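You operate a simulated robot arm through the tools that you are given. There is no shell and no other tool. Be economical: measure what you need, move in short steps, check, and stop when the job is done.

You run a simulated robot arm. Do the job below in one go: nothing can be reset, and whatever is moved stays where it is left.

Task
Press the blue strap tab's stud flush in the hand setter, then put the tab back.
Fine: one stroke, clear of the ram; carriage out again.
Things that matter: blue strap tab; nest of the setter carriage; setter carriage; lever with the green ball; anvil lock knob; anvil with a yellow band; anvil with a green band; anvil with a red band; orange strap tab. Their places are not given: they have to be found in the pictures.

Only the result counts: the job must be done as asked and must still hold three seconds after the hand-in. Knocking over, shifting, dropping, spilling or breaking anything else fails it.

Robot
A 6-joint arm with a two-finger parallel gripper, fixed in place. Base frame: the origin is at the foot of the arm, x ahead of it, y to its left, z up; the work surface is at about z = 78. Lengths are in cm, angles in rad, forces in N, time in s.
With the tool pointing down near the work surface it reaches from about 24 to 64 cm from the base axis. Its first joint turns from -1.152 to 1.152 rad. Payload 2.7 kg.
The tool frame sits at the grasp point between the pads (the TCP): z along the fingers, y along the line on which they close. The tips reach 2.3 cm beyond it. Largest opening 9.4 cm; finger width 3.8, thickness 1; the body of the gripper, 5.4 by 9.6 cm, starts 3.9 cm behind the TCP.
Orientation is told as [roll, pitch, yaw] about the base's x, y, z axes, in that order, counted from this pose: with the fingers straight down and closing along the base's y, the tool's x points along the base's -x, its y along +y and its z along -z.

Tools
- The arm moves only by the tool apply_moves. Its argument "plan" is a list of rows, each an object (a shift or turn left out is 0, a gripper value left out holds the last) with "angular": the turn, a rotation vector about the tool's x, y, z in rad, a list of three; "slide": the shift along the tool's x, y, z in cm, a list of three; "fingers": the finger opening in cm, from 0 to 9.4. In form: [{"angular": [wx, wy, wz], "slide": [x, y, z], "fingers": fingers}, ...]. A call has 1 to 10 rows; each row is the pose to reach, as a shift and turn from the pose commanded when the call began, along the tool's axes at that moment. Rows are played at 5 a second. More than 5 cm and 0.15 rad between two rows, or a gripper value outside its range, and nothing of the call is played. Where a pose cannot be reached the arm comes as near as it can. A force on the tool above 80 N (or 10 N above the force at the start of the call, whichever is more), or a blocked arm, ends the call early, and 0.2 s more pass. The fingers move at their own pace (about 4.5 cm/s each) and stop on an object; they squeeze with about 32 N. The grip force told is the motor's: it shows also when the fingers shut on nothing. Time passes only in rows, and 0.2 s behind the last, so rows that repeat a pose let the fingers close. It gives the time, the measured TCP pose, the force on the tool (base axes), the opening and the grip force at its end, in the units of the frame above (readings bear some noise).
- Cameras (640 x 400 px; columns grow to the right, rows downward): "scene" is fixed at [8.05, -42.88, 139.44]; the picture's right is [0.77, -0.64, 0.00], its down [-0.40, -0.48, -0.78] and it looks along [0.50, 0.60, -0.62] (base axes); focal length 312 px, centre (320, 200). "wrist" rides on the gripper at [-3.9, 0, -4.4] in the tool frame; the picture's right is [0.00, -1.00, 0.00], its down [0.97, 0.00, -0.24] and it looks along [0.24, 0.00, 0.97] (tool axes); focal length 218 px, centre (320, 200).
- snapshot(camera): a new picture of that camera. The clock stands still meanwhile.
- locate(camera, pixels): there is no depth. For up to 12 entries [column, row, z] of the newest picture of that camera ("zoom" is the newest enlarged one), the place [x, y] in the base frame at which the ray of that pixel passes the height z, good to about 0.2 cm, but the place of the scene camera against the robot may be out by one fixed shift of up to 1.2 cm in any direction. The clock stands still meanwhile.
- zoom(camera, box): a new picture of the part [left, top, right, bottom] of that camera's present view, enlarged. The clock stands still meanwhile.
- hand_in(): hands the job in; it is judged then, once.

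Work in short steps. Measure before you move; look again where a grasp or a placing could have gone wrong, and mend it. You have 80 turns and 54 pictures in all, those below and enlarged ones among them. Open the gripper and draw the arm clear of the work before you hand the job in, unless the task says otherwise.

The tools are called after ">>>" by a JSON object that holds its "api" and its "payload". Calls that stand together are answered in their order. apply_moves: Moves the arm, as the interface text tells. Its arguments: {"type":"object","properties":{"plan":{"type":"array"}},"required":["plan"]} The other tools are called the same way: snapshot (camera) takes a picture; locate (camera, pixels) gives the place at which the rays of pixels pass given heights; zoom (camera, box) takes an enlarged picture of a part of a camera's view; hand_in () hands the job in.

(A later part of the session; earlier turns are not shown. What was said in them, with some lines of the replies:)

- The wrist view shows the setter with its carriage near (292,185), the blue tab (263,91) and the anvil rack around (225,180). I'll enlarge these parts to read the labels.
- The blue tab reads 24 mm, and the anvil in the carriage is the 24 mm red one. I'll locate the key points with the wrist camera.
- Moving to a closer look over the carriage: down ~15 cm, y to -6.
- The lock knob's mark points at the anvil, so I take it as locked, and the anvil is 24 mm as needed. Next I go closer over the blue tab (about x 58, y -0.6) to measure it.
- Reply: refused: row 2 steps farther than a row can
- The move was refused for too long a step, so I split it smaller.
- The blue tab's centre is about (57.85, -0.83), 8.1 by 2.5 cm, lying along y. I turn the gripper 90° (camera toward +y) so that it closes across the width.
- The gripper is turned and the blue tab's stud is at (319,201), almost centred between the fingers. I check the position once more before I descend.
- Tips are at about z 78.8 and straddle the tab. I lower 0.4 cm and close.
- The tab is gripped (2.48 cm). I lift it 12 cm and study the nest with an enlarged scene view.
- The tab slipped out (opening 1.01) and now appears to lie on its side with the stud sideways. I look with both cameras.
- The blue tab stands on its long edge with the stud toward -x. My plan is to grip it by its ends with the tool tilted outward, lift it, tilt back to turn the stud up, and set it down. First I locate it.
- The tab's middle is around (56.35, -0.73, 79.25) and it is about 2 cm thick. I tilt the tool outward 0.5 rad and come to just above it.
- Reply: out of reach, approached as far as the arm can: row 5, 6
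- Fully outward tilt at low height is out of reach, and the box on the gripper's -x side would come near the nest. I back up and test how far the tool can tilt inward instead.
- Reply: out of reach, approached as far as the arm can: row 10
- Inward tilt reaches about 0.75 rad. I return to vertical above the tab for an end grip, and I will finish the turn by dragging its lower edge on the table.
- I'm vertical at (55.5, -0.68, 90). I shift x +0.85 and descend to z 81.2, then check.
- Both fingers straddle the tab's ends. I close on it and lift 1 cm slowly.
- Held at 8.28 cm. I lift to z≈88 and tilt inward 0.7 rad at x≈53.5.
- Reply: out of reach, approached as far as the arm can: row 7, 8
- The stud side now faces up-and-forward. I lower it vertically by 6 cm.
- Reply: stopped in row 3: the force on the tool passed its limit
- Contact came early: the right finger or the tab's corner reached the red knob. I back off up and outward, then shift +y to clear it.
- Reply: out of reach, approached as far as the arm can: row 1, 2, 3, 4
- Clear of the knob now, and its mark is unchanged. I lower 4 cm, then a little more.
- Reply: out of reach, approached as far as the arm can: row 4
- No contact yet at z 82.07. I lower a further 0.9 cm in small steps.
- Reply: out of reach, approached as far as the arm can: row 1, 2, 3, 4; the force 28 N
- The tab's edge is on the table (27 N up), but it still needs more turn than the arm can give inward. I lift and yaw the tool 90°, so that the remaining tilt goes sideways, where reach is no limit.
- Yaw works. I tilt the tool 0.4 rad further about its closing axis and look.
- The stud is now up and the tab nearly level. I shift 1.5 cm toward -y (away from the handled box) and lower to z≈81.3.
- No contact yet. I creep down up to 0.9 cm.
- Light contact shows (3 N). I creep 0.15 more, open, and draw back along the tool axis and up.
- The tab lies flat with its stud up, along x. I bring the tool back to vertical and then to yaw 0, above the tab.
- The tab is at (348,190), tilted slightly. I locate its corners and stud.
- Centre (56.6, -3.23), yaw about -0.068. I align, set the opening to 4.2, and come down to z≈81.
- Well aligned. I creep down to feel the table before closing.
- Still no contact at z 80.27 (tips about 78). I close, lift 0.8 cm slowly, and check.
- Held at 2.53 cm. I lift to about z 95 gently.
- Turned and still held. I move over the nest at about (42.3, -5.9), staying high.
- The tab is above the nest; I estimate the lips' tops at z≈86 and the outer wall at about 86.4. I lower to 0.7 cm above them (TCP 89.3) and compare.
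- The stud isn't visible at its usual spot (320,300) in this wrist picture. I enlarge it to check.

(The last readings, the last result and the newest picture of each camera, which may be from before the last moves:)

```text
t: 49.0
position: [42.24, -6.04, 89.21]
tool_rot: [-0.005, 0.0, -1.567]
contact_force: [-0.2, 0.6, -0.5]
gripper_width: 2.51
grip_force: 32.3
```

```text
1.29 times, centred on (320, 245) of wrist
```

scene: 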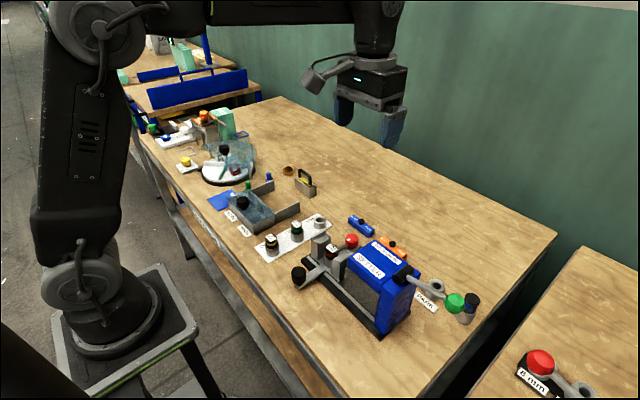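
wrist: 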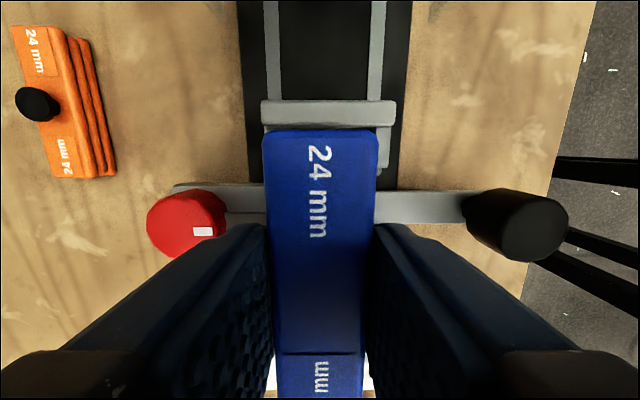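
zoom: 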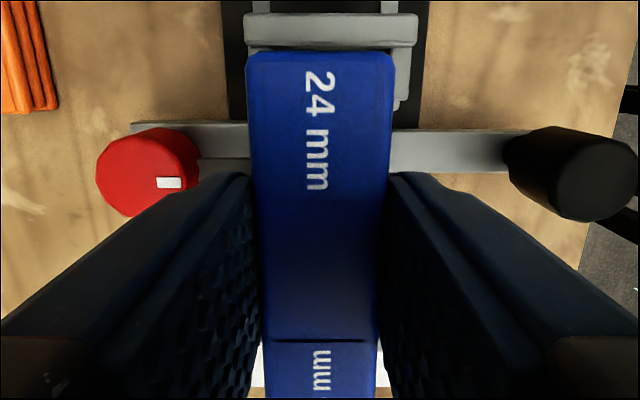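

The stud has vanished from the tab's top. I raise back 4 cm and look at the tab and the surroundings.

>>> {"api": "apply_moves", "payload": {"plan": [{"slide": [0, 0, -1.5]}, {"slide": [0, 0, -3]}, {"slide": [0, 0, -3.9]}, {"slide": [0, 0, -3.9]}]}}

>>> {"api": "zoom", "payload": {"camera": "scene", "box": [276, 195, 388, 265]}}

>>> {"api": "snapshot", "payload": {"camera": "wrist"}}

```text
t: 50.0
position: [42.26, -5.9, 93.11]
tool_rot: [-0.004, 0.0, -1.567]
contact_force: [-1.1, -0.4, 0.1]
gripper_width: 2.51
grip_force: 32.3
```

```text
5.71 times, centred on (332, 230) of scene
```

zoom: 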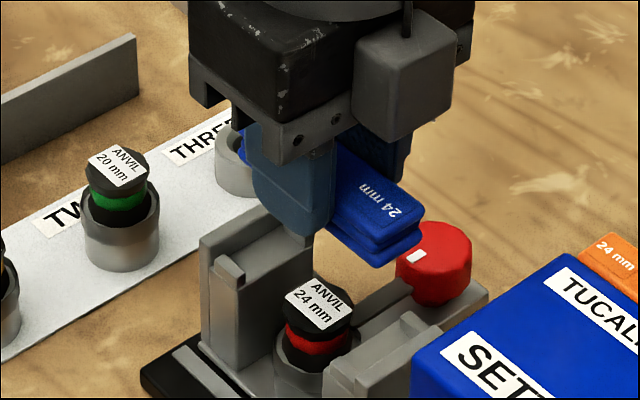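

```text
12 pictures are left
```

wrist: 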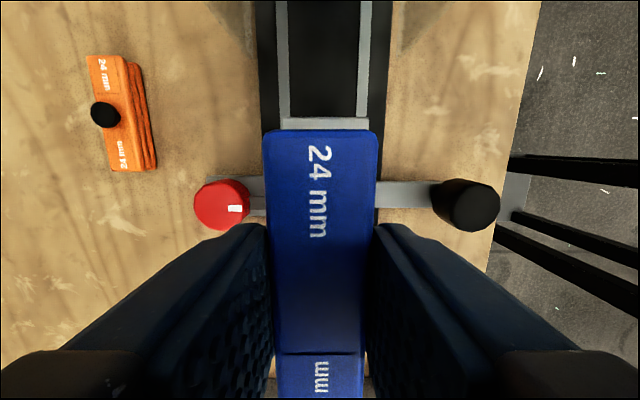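

The tab is still held and nothing lies around. The nest wall in the wrist view is centred about 0.24 cm toward -x of the tab, so I shift x by -0.24 and lower to just above the lips.

>>> {"api": "apply_moves", "payload": {"plan": [{"slide": [0, -0.24, 1.5]}, {"slide": [0, -0.24, 3]}, {"slide": [0, -0.24, 4]}, {"slide": [0, -0.24, 4.5]}, {"slide": [0, -0.24, 4.5]}]}}

>>> {"api": "snapshot", "payload": {"camera": "wrist"}}

```text
t: 51.2
position: [41.89, -5.99, 88.49]
tool_rot: [-0.004, 0.0, -1.567]
contact_force: [-0.3, 0.5, -0.7]
gripper_width: 2.52
grip_force: 32.3
```

```text
11 pictures are left
```

wrist: 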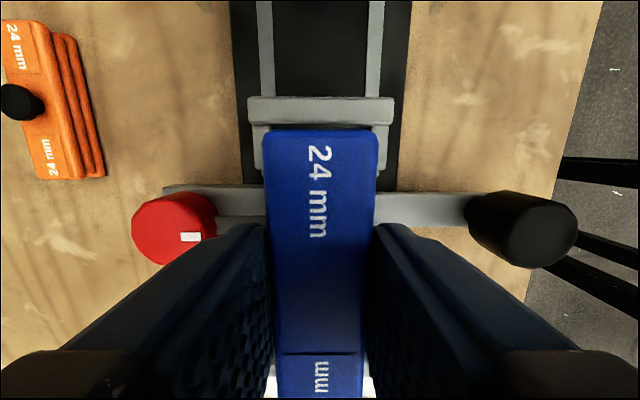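

The tab is now centred between the lips (wall 247–394, centre 320). I creep down to seat it.

>>> {"api": "apply_moves", "payload": {"plan": [{"slide": [0, 0, 0.3]}, {"slide": [0, 0, 0.6]}, {"slide": [0, 0, 0.6]}]}}

>>> {"api": "apply_moves", "payload": {"plan": [{"slide": [0, 0, 0.15]}, {"slide": [0, 0, 0.3]}, {"slide": [0, 0, 0.3]}]}}

```text
t: 52.0
position: [42.04, -5.87, 88.07]
tool_rot: [-0.003, -0.001, -1.566]
contact_force: [-0.6, 0.5, -0.5]
gripper_width: 2.51
grip_force: 32.2
```

```text
t: 52.8
position: [41.96, -6.05, 87.74]
tool_rot: [-0.005, 0.0, -1.567]
contact_force: [-0.7, -0.7, 0.0]
gripper_width: 2.5
grip_force: 31.8
```

Still free at z 87.7; I continue in 0.15 cm steps.

>>> {"api": "apply_moves", "payload": {"plan": [{"slide": [0, 0, 0.15]}, {"slide": [0, 0, 0.3]}, {"slide": [0, 0, 0.3]}]}}

>>> {"api": "apply_moves", "payload": {"plan": [{"slide": [0, 0, 0.15]}, {"slide": [0, 0, 0.25]}, {"slide": [0, 0, 0.25]}]}}

```text
t: 53.6
position: [42.04, -6.05, 87.34]
tool_rot: [-0.003, 0.001, -1.567]
contact_force: [0.2, -0.5, -0.4]
gripper_width: 2.51
grip_force: 32.2
```

```text
t: 54.4
position: [42.0, -5.99, 87.28]
tool_rot: [-0.001, -0.003, -1.566]
contact_force: [-5.2, -1.0, 21.7]
gripper_width: 2.51
grip_force: 32.3
```

Contact at 22 N: the tab is on its ledges (bottom ≈85). I ease 0.1 cm, open to 4, and retreat up, then look.

>>> {"api": "apply_moves", "payload": {"plan": [{"slide": [0, 0, -0.1]}, {"slide": [0, 0, -0.1], "fingers": 4}, {"slide": [0, 0, -0.1]}, {"slide": [0, 0, -0.1]}, {"slide": [0, 0, -1.5]}, {"slide": [0, 0, -4]}, {"slide": [0, 0, -8]}, {"slide": [0, 0, -9]}]}}

>>> {"api": "snapshot", "payload": {"camera": "wrist"}}

```text
t: 56.2
position: [42.13, -5.9, 96.25]
tool_rot: [-0.003, 0.001, -1.567]
contact_force: [0.6, 0.3, -0.6]
gripper_width: 3.99
grip_force: 0.0
```

```text
10 pictures are left
```

wrist: 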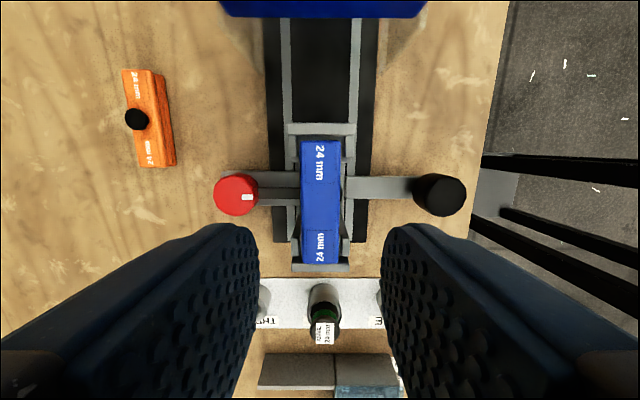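

The tab sits square in the nest. I enlarge to see the stud.

>>> {"api": "zoom", "payload": {"camera": "wrist", "box": [270, 115, 370, 280]}}

```text
2.42 times, centred on (320, 198) of wrist
```

zoom: 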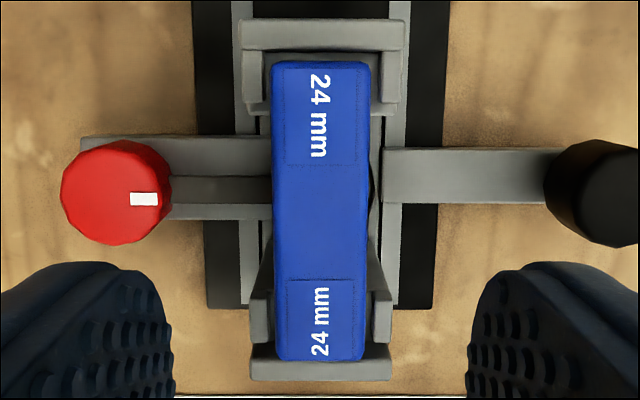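

No stud stands proud on top any more, whatever state it is in, so the stroke must still be made. The handle knob is near (32.6, -6.0), top ≈83.8. I close the fingers and come down on its +y side to push the carriage in.

>>> {"api": "apply_moves", "payload": {"plan": [{"slide": [1.2, -3, 0], "fingers": 0}, {"slide": [2.4, -6, 0]}, {"slide": [3.7, -9.5, 0]}, {"slide": [3.7, -9.5, 4]}, {"slide": [3.7, -9.5, 8]}, {"slide": [3.7, -9.5, 11]}, {"slide": [3.7, -9.5, 12.4]}, {"slide": [3.7, -9.5, 12.4]}]}}

>>> {"api": "zoom", "payload": {"camera": "scene", "box": [240, 190, 400, 290]}}

```text
t: 58.0
position: [32.59, -2.28, 83.78]
tool_rot: [-0.006, 0.001, -1.567]
contact_force: [0.2, 0.1, -0.9]
gripper_width: 0.01
grip_force: 31.7
```

```text
4.00 times, centred on (320, 240) of scene
```

zoom: 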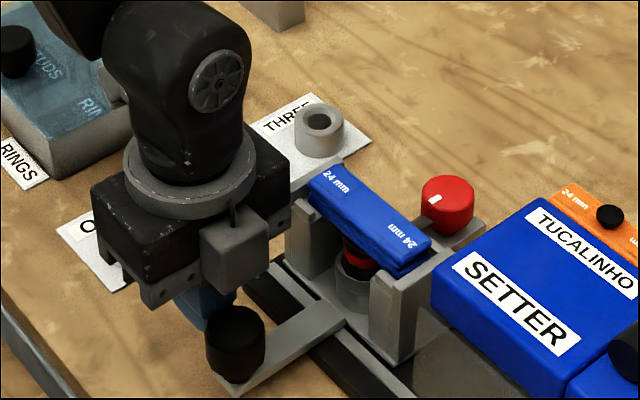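

Pusher is beside the knob. I push the carriage toward -y in steps.

>>> {"api": "apply_moves", "payload": {"plan": [{"slide": [-1, 0, 0]}, {"slide": [-2, 0, 0]}, {"slide": [-3, 0, 0]}, {"slide": [-4, 0, 0]}, {"slide": [-5, 0, 0]}, {"slide": [-6, 0, 0]}, {"slide": [-7, 0, 0]}]}}

```text
t: 59.6
position: [32.49, -9.32, 84.0]
tool_rot: [-0.004, 0.0, -1.568]
contact_force: [-1.0, 1.6, 0.4]
gripper_width: 0.0
grip_force: 32.5
```

>>> {"api": "apply_moves", "payload": {"plan": [{"slide": [-1, 0, 0]}, {"slide": [-2, 0, 0]}, {"slide": [-3, 0, 0]}, {"slide": [-4, 0, 0]}, {"slide": [-5, 0, 0]}, {"slide": [-6, 0, 0]}, {"slide": [-7, 0, 0]}, {"slide": [-8, 0, 0]}]}}

>>> {"api": "zoom", "payload": {"camera": "scene", "box": [270, 210, 430, 310]}}

```text
t: 61.0
position: [32.58, -14.3, 83.9]
tool_rot: [-0.01, 0.008, -1.562]
contact_force: [1.2, 25.3, 8.0]
gripper_width: 0.02
grip_force: 31.8
stopped in row 7: the force on the tool passed its limit (the readings are from after the stop); the commanded pose is now the measured one
```

```text
4.00 times, centred on (350, 260) of scene
```

zoom: 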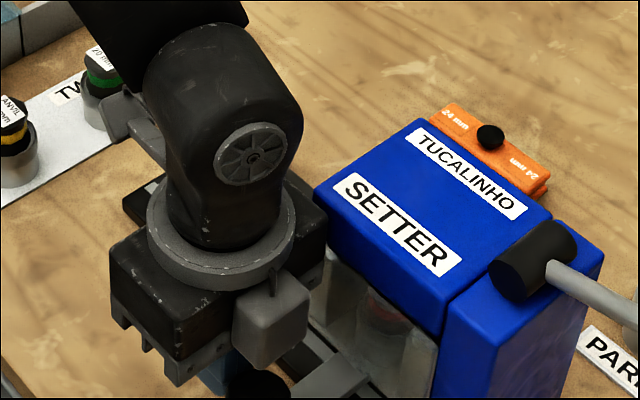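

The carriage stopped at its end (TCP y -14.3), under the ram. I back off the knob, rise, and go over to above the lever's green ball, which I triangulate at about (42, -34.7, 97).

>>> {"api": "apply_moves", "payload": {"plan": [{"slide": [0.7, 0, 0]}, {"slide": [0.7, 0, -4.5]}, {"slide": [0.7, 0, -9]}, {"slide": [0.7, 0, -13.5]}, {"slide": [0.7, 0, -18]}, {"slide": [0.7, 0, -21]}, {"slide": [0.7, 0, -21]}]}}

>>> {"api": "apply_moves", "payload": {"plan": [{"slide": [-4, 1.7, 0]}, {"slide": [-8, 3.4, 0]}, {"slide": [-12, 5.1, 0]}, {"slide": [-16, 6.8, 0]}, {"slide": [-19, 8.5, 0]}, {"slide": [-21.1, 9.4, 0]}, {"slide": [-21.1, 9.4, 0]}]}}

>>> {"api": "snapshot", "payload": {"camera": "scene"}}

```text
t: 62.6
position: [32.79, -13.92, 104.99]
tool_rot: [-0.011, 0.008, -1.563]
contact_force: [0.1, 0.6, 0.6]
gripper_width: 0.0
grip_force: 32.1
```

```text
t: 64.2
position: [42.34, -35.0, 104.59]
tool_rot: [-0.011, 0.007, -1.56]
contact_force: [-0.2, 0.1, 0.3]
gripper_width: 0.02
grip_force: 31.7
```

```text
6 pictures are left
```

scene: 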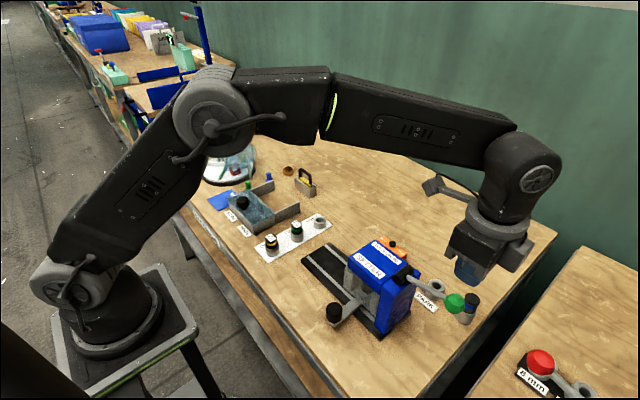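

The ball at (455,303) is below the fingertips as computed. I descend slowly onto it.

>>> {"api": "apply_moves", "payload": {"plan": [{"slide": [0, 0, 1.5]}, {"slide": [0, 0, 3]}, {"slide": [0, 0, 4]}, {"slide": [0, 0, 5]}, {"slide": [0, 0, 5]}]}}

```text
t: 65.4
position: [42.31, -35.0, 99.52]
tool_rot: [-0.01, 0.006, -1.565]
contact_force: [0.7, -0.6, 0.2]
gripper_width: 0.0
grip_force: 32.2
```

>>> {"api": "apply_moves", "payload": {"plan": [{"slide": [0, 0, 0.7]}, {"slide": [0, 0, 1.4]}, {"slide": [0, 0, 2.1]}, {"slide": [0, 0, 2.8]}, {"slide": [0, 0, 2.8]}]}}

>>> {"api": "zoom", "payload": {"camera": "scene", "box": [370, 220, 530, 320]}}

```text
t: 66.6
position: [42.27, -34.99, 96.78]
tool_rot: [-0.009, 0.006, -1.564]
contact_force: [0.0, -0.3, 1.4]
gripper_width: 0.0
grip_force: 31.9
```

```text
4.00 times, centred on (450, 270) of scene
```

zoom: 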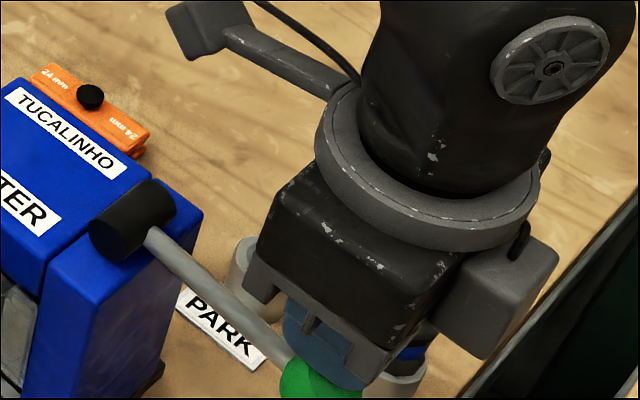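

The ball has moved down with the fingers (now near (447,315)). I keep pressing.

>>> {"api": "apply_moves", "payload": {"plan": [{"slide": [0, 0, 0.7]}, {"slide": [0, 0, 1.4]}, {"slide": [0, 0, 2.1]}, {"slide": [0, 0, 2.8]}, {"slide": [0, 0, 3.5]}, {"slide": [0, 0, 3.5]}]}}

```text
t: 67.8
position: [42.54, -35.11, 94.92]
tool_rot: [0.007, -0.006, -1.561]
contact_force: [-5.9, 5.5, 17.0]
gripper_width: 0.0
grip_force: 32.4
stopped in row 6: the force on the tool passed its limit (the readings are from after the stop); the commanded pose is now the measured one
```

Resistance passed the limit at z 94.9. I press again in small increments to see if this is the end of the stroke.

>>> {"api": "apply_moves", "payload": {"plan": [{"slide": [0, 0, 0.2]}, {"slide": [0, 0, 0.4]}, {"slide": [0, 0, 0.6]}, {"slide": [0, 0, 0.8]}, {"slide": [0, 0, 1.0]}, {"slide": [0, 0, 1.2]}, {"slide": [0, 0, 1.4]}]}}

```text
t: 69.3
position: [42.52, -35.2, 94.91]
tool_rot: [0.015, -0.014, -1.562]
contact_force: [-11.3, 10.0, 19.3]
gripper_width: 0.01
grip_force: 32.6
stopped in row 7: the force on the tool passed its limit (the readings are from after the stop); the commanded pose is now the measured one
```

Same height again, so it is a hard stop. I look at the lever now to confirm that nothing else is touched.

>>> {"api": "zoom", "payload": {"camera": "scene", "box": [360, 230, 520, 330]}}

```text
4.00 times, centred on (440, 280) of scene
```

zoom: 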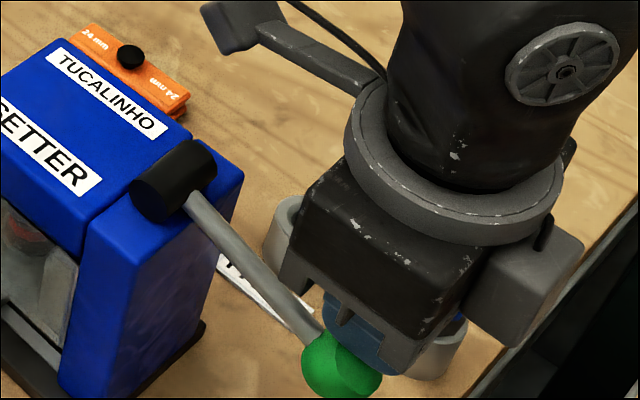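

The ball is down about 5 cm and the stop is firm: the stroke is done. I rise slowly and see whether the lever comes back.

>>> {"api": "apply_moves", "payload": {"plan": [{"slide": [0, 0, -0.7]}, {"slide": [0, 0, -1.6]}, {"slide": [0, 0, -3]}, {"slide": [0, 0, -5]}, {"slide": [0, 0, -8]}, {"slide": [0, 0, -11]}, {"slide": [0, 0, -11]}]}}

>>> {"api": "zoom", "payload": {"camera": "scene", "box": [320, 220, 512, 340]}}

```text
t: 70.9
position: [42.54, -35.1, 105.62]
tool_rot: [0.013, -0.016, -1.561]
contact_force: [0.7, 0.1, 0.7]
gripper_width: 0.01
grip_force: 32.3
```

```text
3.33 times, centred on (416, 280) of scene
```

zoom: 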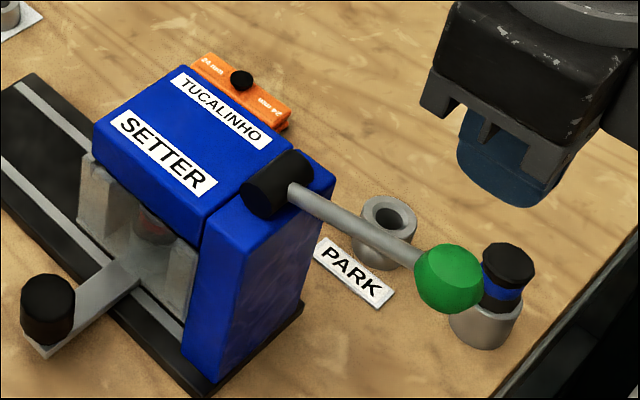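

The lever has sprung back up (ball again at (455,303)), so one stroke was made. Before pulling out, I verify that the carriage had been fully home by pushing its knob again from +y, with more clearance from the housing.

>>> {"api": "apply_moves", "payload": {"plan": [{"slide": [4, -2, 0]}, {"slide": [8, -4, 0]}, {"slide": [12, -6, 0]}, {"slide": [16, -8, 0]}, {"slide": [20, -10, 0]}, {"slide": [22.1, -10.7, 0]}, {"slide": [22.1, -10.7, 4]}, {"slide": [22.1, -10.7, 8]}, {"slide": [22.1, -10.7, 12]}, {"slide": [22.1, -10.7, 12]}]}}

>>> {"api": "apply_moves", "payload": {"plan": [{"slide": [0, 0, 4]}, {"slide": [0, 0, 8]}, {"slide": [0, 0, 9.7]}, {"slide": [0, 0, 9.7]}, {"slide": [-0.5, 0, 9.7]}, {"slide": [-1, 0, 9.7]}, {"slide": [-1.5, 0, 9.7]}, {"slide": [-2, 0, 9.7]}]}}

```text
t: 73.1
position: [31.68, -13.34, 92.97]
tool_rot: [0.015, -0.014, -1.559]
contact_force: [-0.1, -0.1, -0.8]
gripper_width: 0.0
grip_force: 31.7
```

```text
t: 74.9
position: [31.77, -14.27, 83.5]
tool_rot: [0.007, -0.009, -1.551]
contact_force: [1.5, 25.8, 7.9]
gripper_width: 0.0
grip_force: 31.9
stopped in row 8: the force on the tool passed its limit (the readings are from after the stop); the commanded pose is now the measured one
```

Stopped at the same place (-14.27), so the carriage was fully home for the stroke. Now I hop over the knob to its -y side and descend there.

>>> {"api": "apply_moves", "payload": {"plan": [{"slide": [0.8, 0, 0]}, {"slide": [0.8, 0, -3.5]}, {"slide": [0.8, 0, -6.5]}, {"slide": [-3, 0, -6.5]}, {"slide": [-6.5, 0, -6.5]}, {"slide": [-8.2, 0, -6.5]}, {"slide": [-8.2, 0, -3]}, {"slide": [-8.2, 0, 0]}, {"slide": [-8.2, 0, 0]}]}}

>>> {"api": "apply_moves", "payload": {"plan": [{"slide": [1, 0, 0]}, {"slide": [2, 0, 0]}, {"slide": [3, 0, 0]}, {"slide": [4, 0, 0]}, {"slide": [5, 0, 0]}, {"slide": [6, 0, 0]}, {"slide": [7, 0, 0]}, {"slide": [8, 0, 0]}]}}

```text
t: 76.9
position: [32.11, -22.84, 83.46]
tool_rot: [0.01, -0.01, -1.554]
contact_force: [-0.5, -0.7, -0.8]
gripper_width: 0.0
grip_force: 31.4
```

```text
t: 78.7
position: [31.98, -14.68, 83.27]
tool_rot: [0.009, -0.009, -1.554]
contact_force: [0.0, -0.6, 0.2]
gripper_width: 0.0
grip_force: 32.1
```

Continuing +y to bring the carriage back to its start (knob at y≈-6).

>>> {"api": "apply_moves", "payload": {"plan": [{"slide": [1, 0, 0]}, {"slide": [2, 0, 0]}, {"slide": [3, 0, 0]}, {"slide": [4, 0, 0]}, {"slide": [5, 0, 0]}, {"slide": [5.6, 0, 0]}, {"slide": [5.6, 0, 0]}]}}

```text
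t: 80.3
position: [31.9, -9.68, 83.3]
tool_rot: [0.01, -0.008, -1.562]
contact_force: [-2.2, -75.3, -8.8]
gripper_width: 0.0
grip_force: 32.1
```

The outer stop is reached (75 N). I back off, rise, open to 4, and go above the nest to look.

>>> {"api": "apply_moves", "payload": {"plan": [{"slide": [-0.8, 0, 0]}, {"slide": [-0.8, 0, -4]}, {"slide": [-0.8, 0, -8]}, {"slide": [-0.8, 0, -12.7]}, {"slide": [1, 3, -12.7], "fingers": 4}, {"slide": [2.5, 6, -12.7]}, {"slide": [3.7, 10.1, -12.7]}, {"slide": [3.7, 10.1, -12.7]}]}}

>>> {"api": "snapshot", "payload": {"camera": "wrist"}}

```text
t: 82.1
position: [41.86, -5.02, 96.1]
tool_rot: [0.005, -0.008, -1.554]
contact_force: [-0.3, 0.2, -0.9]
gripper_width: 4.01
grip_force: 0.1
```

```text
2 pictures are left
```

wrist: 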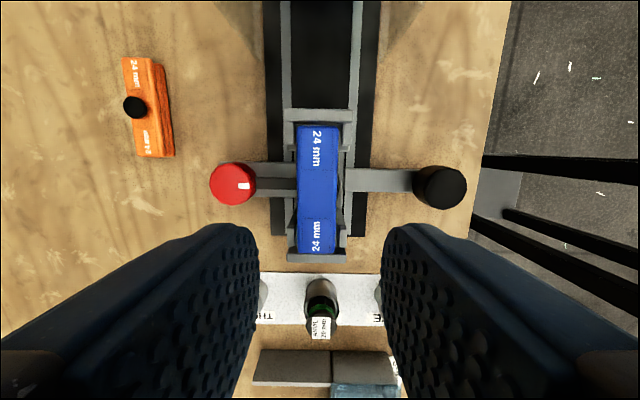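

The carriage is out and the tab sits in the nest. I locate the tab's corners (top z≈87).

>>> {"api": "locate", "payload": {"camera": "wrist", "pixels": [[299, 125, 87], [338, 125, 87], [297, 253, 87], [336, 253, 87], [318, 189, 87], [285, 115, 86.4], [354, 115, 86.4], [440, 187, 83.8]]}}

```text
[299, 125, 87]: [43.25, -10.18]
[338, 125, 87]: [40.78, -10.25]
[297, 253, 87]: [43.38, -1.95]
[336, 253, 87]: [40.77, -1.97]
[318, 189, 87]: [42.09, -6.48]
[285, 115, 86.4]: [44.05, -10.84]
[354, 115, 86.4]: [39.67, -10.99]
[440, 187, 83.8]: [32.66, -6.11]
```

Tab centre (42.05, -6.09), as placed. I align and go down to z≈87.4, then close.

>>> {"api": "apply_moves", "payload": {"plan": [{"slide": [-1.06, 0.19, 2], "angular": [0, 0, 0.013]}, {"slide": [-1.06, 0.19, 5], "angular": [0, 0, 0.013]}, {"slide": [-1.06, 0.19, 7.5], "angular": [0, 0, 0.013]}, {"slide": [-1.06, 0.19, 8.7], "angular": [0, 0, 0.013]}, {"slide": [-1.06, 0.19, 8.7], "angular": [0, 0, 0.013]}]}}

>>> {"api": "apply_moves", "payload": {"plan": [{"fingers": 2}, {"fingers": 1.8}, {"fingers": 1.8}, {"fingers": 1.8}]}}

```text
t: 83.3
position: [41.96, -6.33, 87.34]
tool_rot: [0.01, -0.008, -1.568]
contact_force: [-0.3, -0.1, 0.2]
gripper_width: 4.02
grip_force: 0.1
```

```text
t: 84.3
position: [41.92, -6.28, 87.39]
tool_rot: [0.008, -0.009, -1.568]
contact_force: [0.2, 0.8, -0.7]
gripper_width: 2.53
grip_force: 32.6
```

Gripped at 2.53 cm. I lift gently to z≈95 and carry it over the original spot (57.85, -0.8).

>>> {"api": "apply_moves", "payload": {"plan": [{"slide": [0, 0, -0.5]}, {"slide": [0, 0, -1.2]}, {"slide": [0, 0, -2.5]}, {"slide": [0, 0, -4.5]}, {"slide": [0, 0, -6.5]}, {"slide": [0, 0, -7.6]}, {"slide": [0, 0, -7.6]}]}}

>>> {"api": "apply_moves", "payload": {"plan": [{"slide": [1, 3.2, 0]}, {"slide": [2, 6.4, 0]}, {"slide": [3, 9.6, 0]}, {"slide": [4, 12.8, 0]}, {"slide": [5.3, 15.9, 0]}, {"slide": [5.3, 15.9, 3]}, {"slide": [5.3, 15.9, 6]}, {"slide": [5.3, 15.9, 6]}]}}

```text
t: 85.9
position: [41.89, -6.23, 95.08]
tool_rot: [0.009, -0.008, -1.567]
contact_force: [0.3, -0.3, -1.0]
gripper_width: 2.55
grip_force: 32.3
```

```text
t: 87.7
position: [57.91, -0.88, 88.99]
tool_rot: [0.01, -0.009, -1.568]
contact_force: [-0.3, 0.1, -0.2]
gripper_width: 2.53
grip_force: 31.9
```

Over the spot. I lower to z≈80.9, then creep to contact.

>>> {"api": "apply_moves", "payload": {"plan": [{"slide": [-0.1, 0, 3]}, {"slide": [-0.1, 0, 6]}, {"slide": [-0.1, 0, 7.5]}, {"slide": [-0.1, 0, 8.1]}, {"slide": [-0.1, 0, 8.1]}]}}

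>>> {"api": "apply_moves", "payload": {"plan": [{"slide": [0, 0, 0.15]}, {"slide": [0, 0, 0.3]}, {"slide": [0, 0, 0.3]}]}}

```text
t: 88.9
position: [57.99, -1.14, 81.05]
tool_rot: [0.009, -0.009, -1.568]
contact_force: [0.8, -0.2, -0.9]
gripper_width: 2.53
grip_force: 32.0
```

```text
t: 89.7
position: [57.95, -1.13, 80.72]
tool_rot: [0.009, -0.009, -1.568]
contact_force: [-0.6, 0.5, -0.7]
gripper_width: 2.52
grip_force: 32.7
```

>>> {"api": "apply_moves", "payload": {"plan": [{"slide": [0.1, -0.08, 0.12]}, {"slide": [0.1, -0.08, 0.25]}, {"slide": [0.1, -0.08, 0.25]}]}}

>>> {"api": "apply_moves", "payload": {"plan": [{"slide": [0, 0, 0.1]}, {"slide": [0, 0, 0.1]}]}}

```text
t: 90.5
position: [57.84, -1.04, 80.34]
tool_rot: [0.009, -0.008, -1.566]
contact_force: [0.3, -0.4, -0.1]
gripper_width: 2.51
grip_force: 32.0
```

```text
t: 91.1
position: [57.91, -0.91, 80.49]
tool_rot: [0.008, -0.009, -1.569]
contact_force: [-0.8, 0.7, 1.8]
gripper_width: 2.52
grip_force: 32.9
```

Contact begins (1.8 N), so the tab is at the table. I open gently, rise, and look.

>>> {"api": "apply_moves", "payload": {"plan": [{"slide": [0, 0, 0.05], "fingers": 3}, {"slide": [0, 0, 0.05], "fingers": 4.2}, {"slide": [0, 0, 0.05]}, {"slide": [0, 0, -1]}, {"slide": [0, 0, -4]}, {"slide": [0, 0, -8]}, {"slide": [0, 0, -12]}, {"slide": [0, 0, -12]}]}}

>>> {"api": "snapshot", "payload": {"camera": "wrist"}}

```text
t: 92.9
position: [57.74, -0.93, 92.4]
tool_rot: [0.009, -0.008, -1.566]
contact_force: [-0.8, 0.8, -0.6]
gripper_width: 4.18
grip_force: 0.0
```

```text
1 pictures are left
```

wrist: 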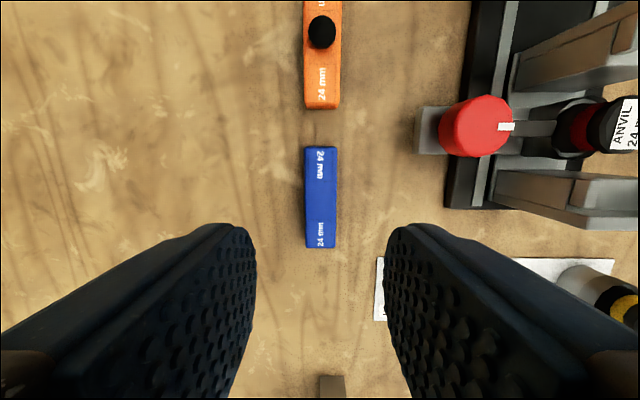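

The tab lies flat, in line with the orange one. I check its position against the original (centre 57.85, -0.8).

>>> {"api": "locate", "payload": {"camera": "wrist", "pixels": [[305, 148, 80], [337, 148, 80], [306, 247, 80], [336, 247, 80], [321, 197, 80]]}}

```text
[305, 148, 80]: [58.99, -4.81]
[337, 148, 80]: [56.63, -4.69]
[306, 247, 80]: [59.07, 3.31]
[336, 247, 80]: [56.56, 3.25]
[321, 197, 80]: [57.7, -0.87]
```

The tab is back within 0.1 cm. I raise the arm clear, open the gripper, and take the last picture.

>>> {"api": "apply_moves", "payload": {"plan": [{"slide": [0, 0, -4], "fingers": 9.4}, {"slide": [0, 0, -8]}, {"slide": [0, 0, -12]}, {"slide": [0, 0, -16]}, {"slide": [0, 0, -20]}, {"slide": [0, 0, -20]}, {"slide": [0, 0, -20]}]}}

>>> {"api": "zoom", "payload": {"camera": "scene", "box": [280, 205, 488, 335]}}

```text
t: 94.5
position: [57.67, -0.75, 112.3]
tool_rot: [0.009, -0.009, -1.567]
contact_force: [0.5, -0.1, -0.9]
gripper_width: 9.42
grip_force: 0.1
```

```text
3.08 times, centred on (384, 270) of scene
```

zoom: 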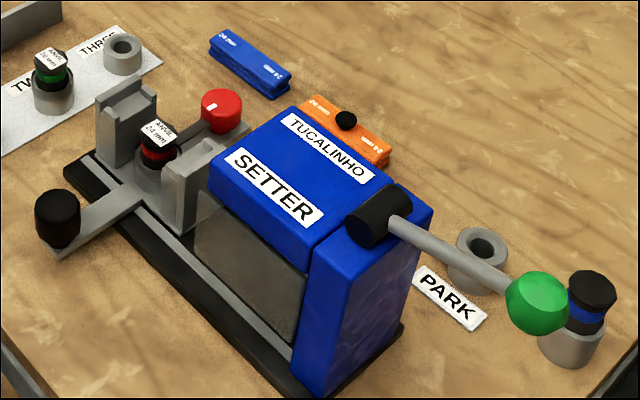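

The tab is back, the carriage is out, the lever is up and nothing else has moved, so I hand in.

>>> {"api": "hand_in", "payload": {}}

```text
The job is handed in.
```

I can't confirm that the stud was set properly. It disappeared from the top of the blue tab about 1 s before I seated the tab in the nest. I never found out why, and it is nowhere in the pictures.

- **Stroke:** I made one full lever stroke with the carriage fully home and the 24 mm anvil in place.
- **Final state:** The blue tab is back within about 0.1 cm of its start, the carriage is out, and the lever is up.
- **Mishaps:** The tab slipped out of the first grip and tipped onto its side, so I had to turn it upright. While I was doing that, the finger or tab touched the red lock knob, but its mark did not move.
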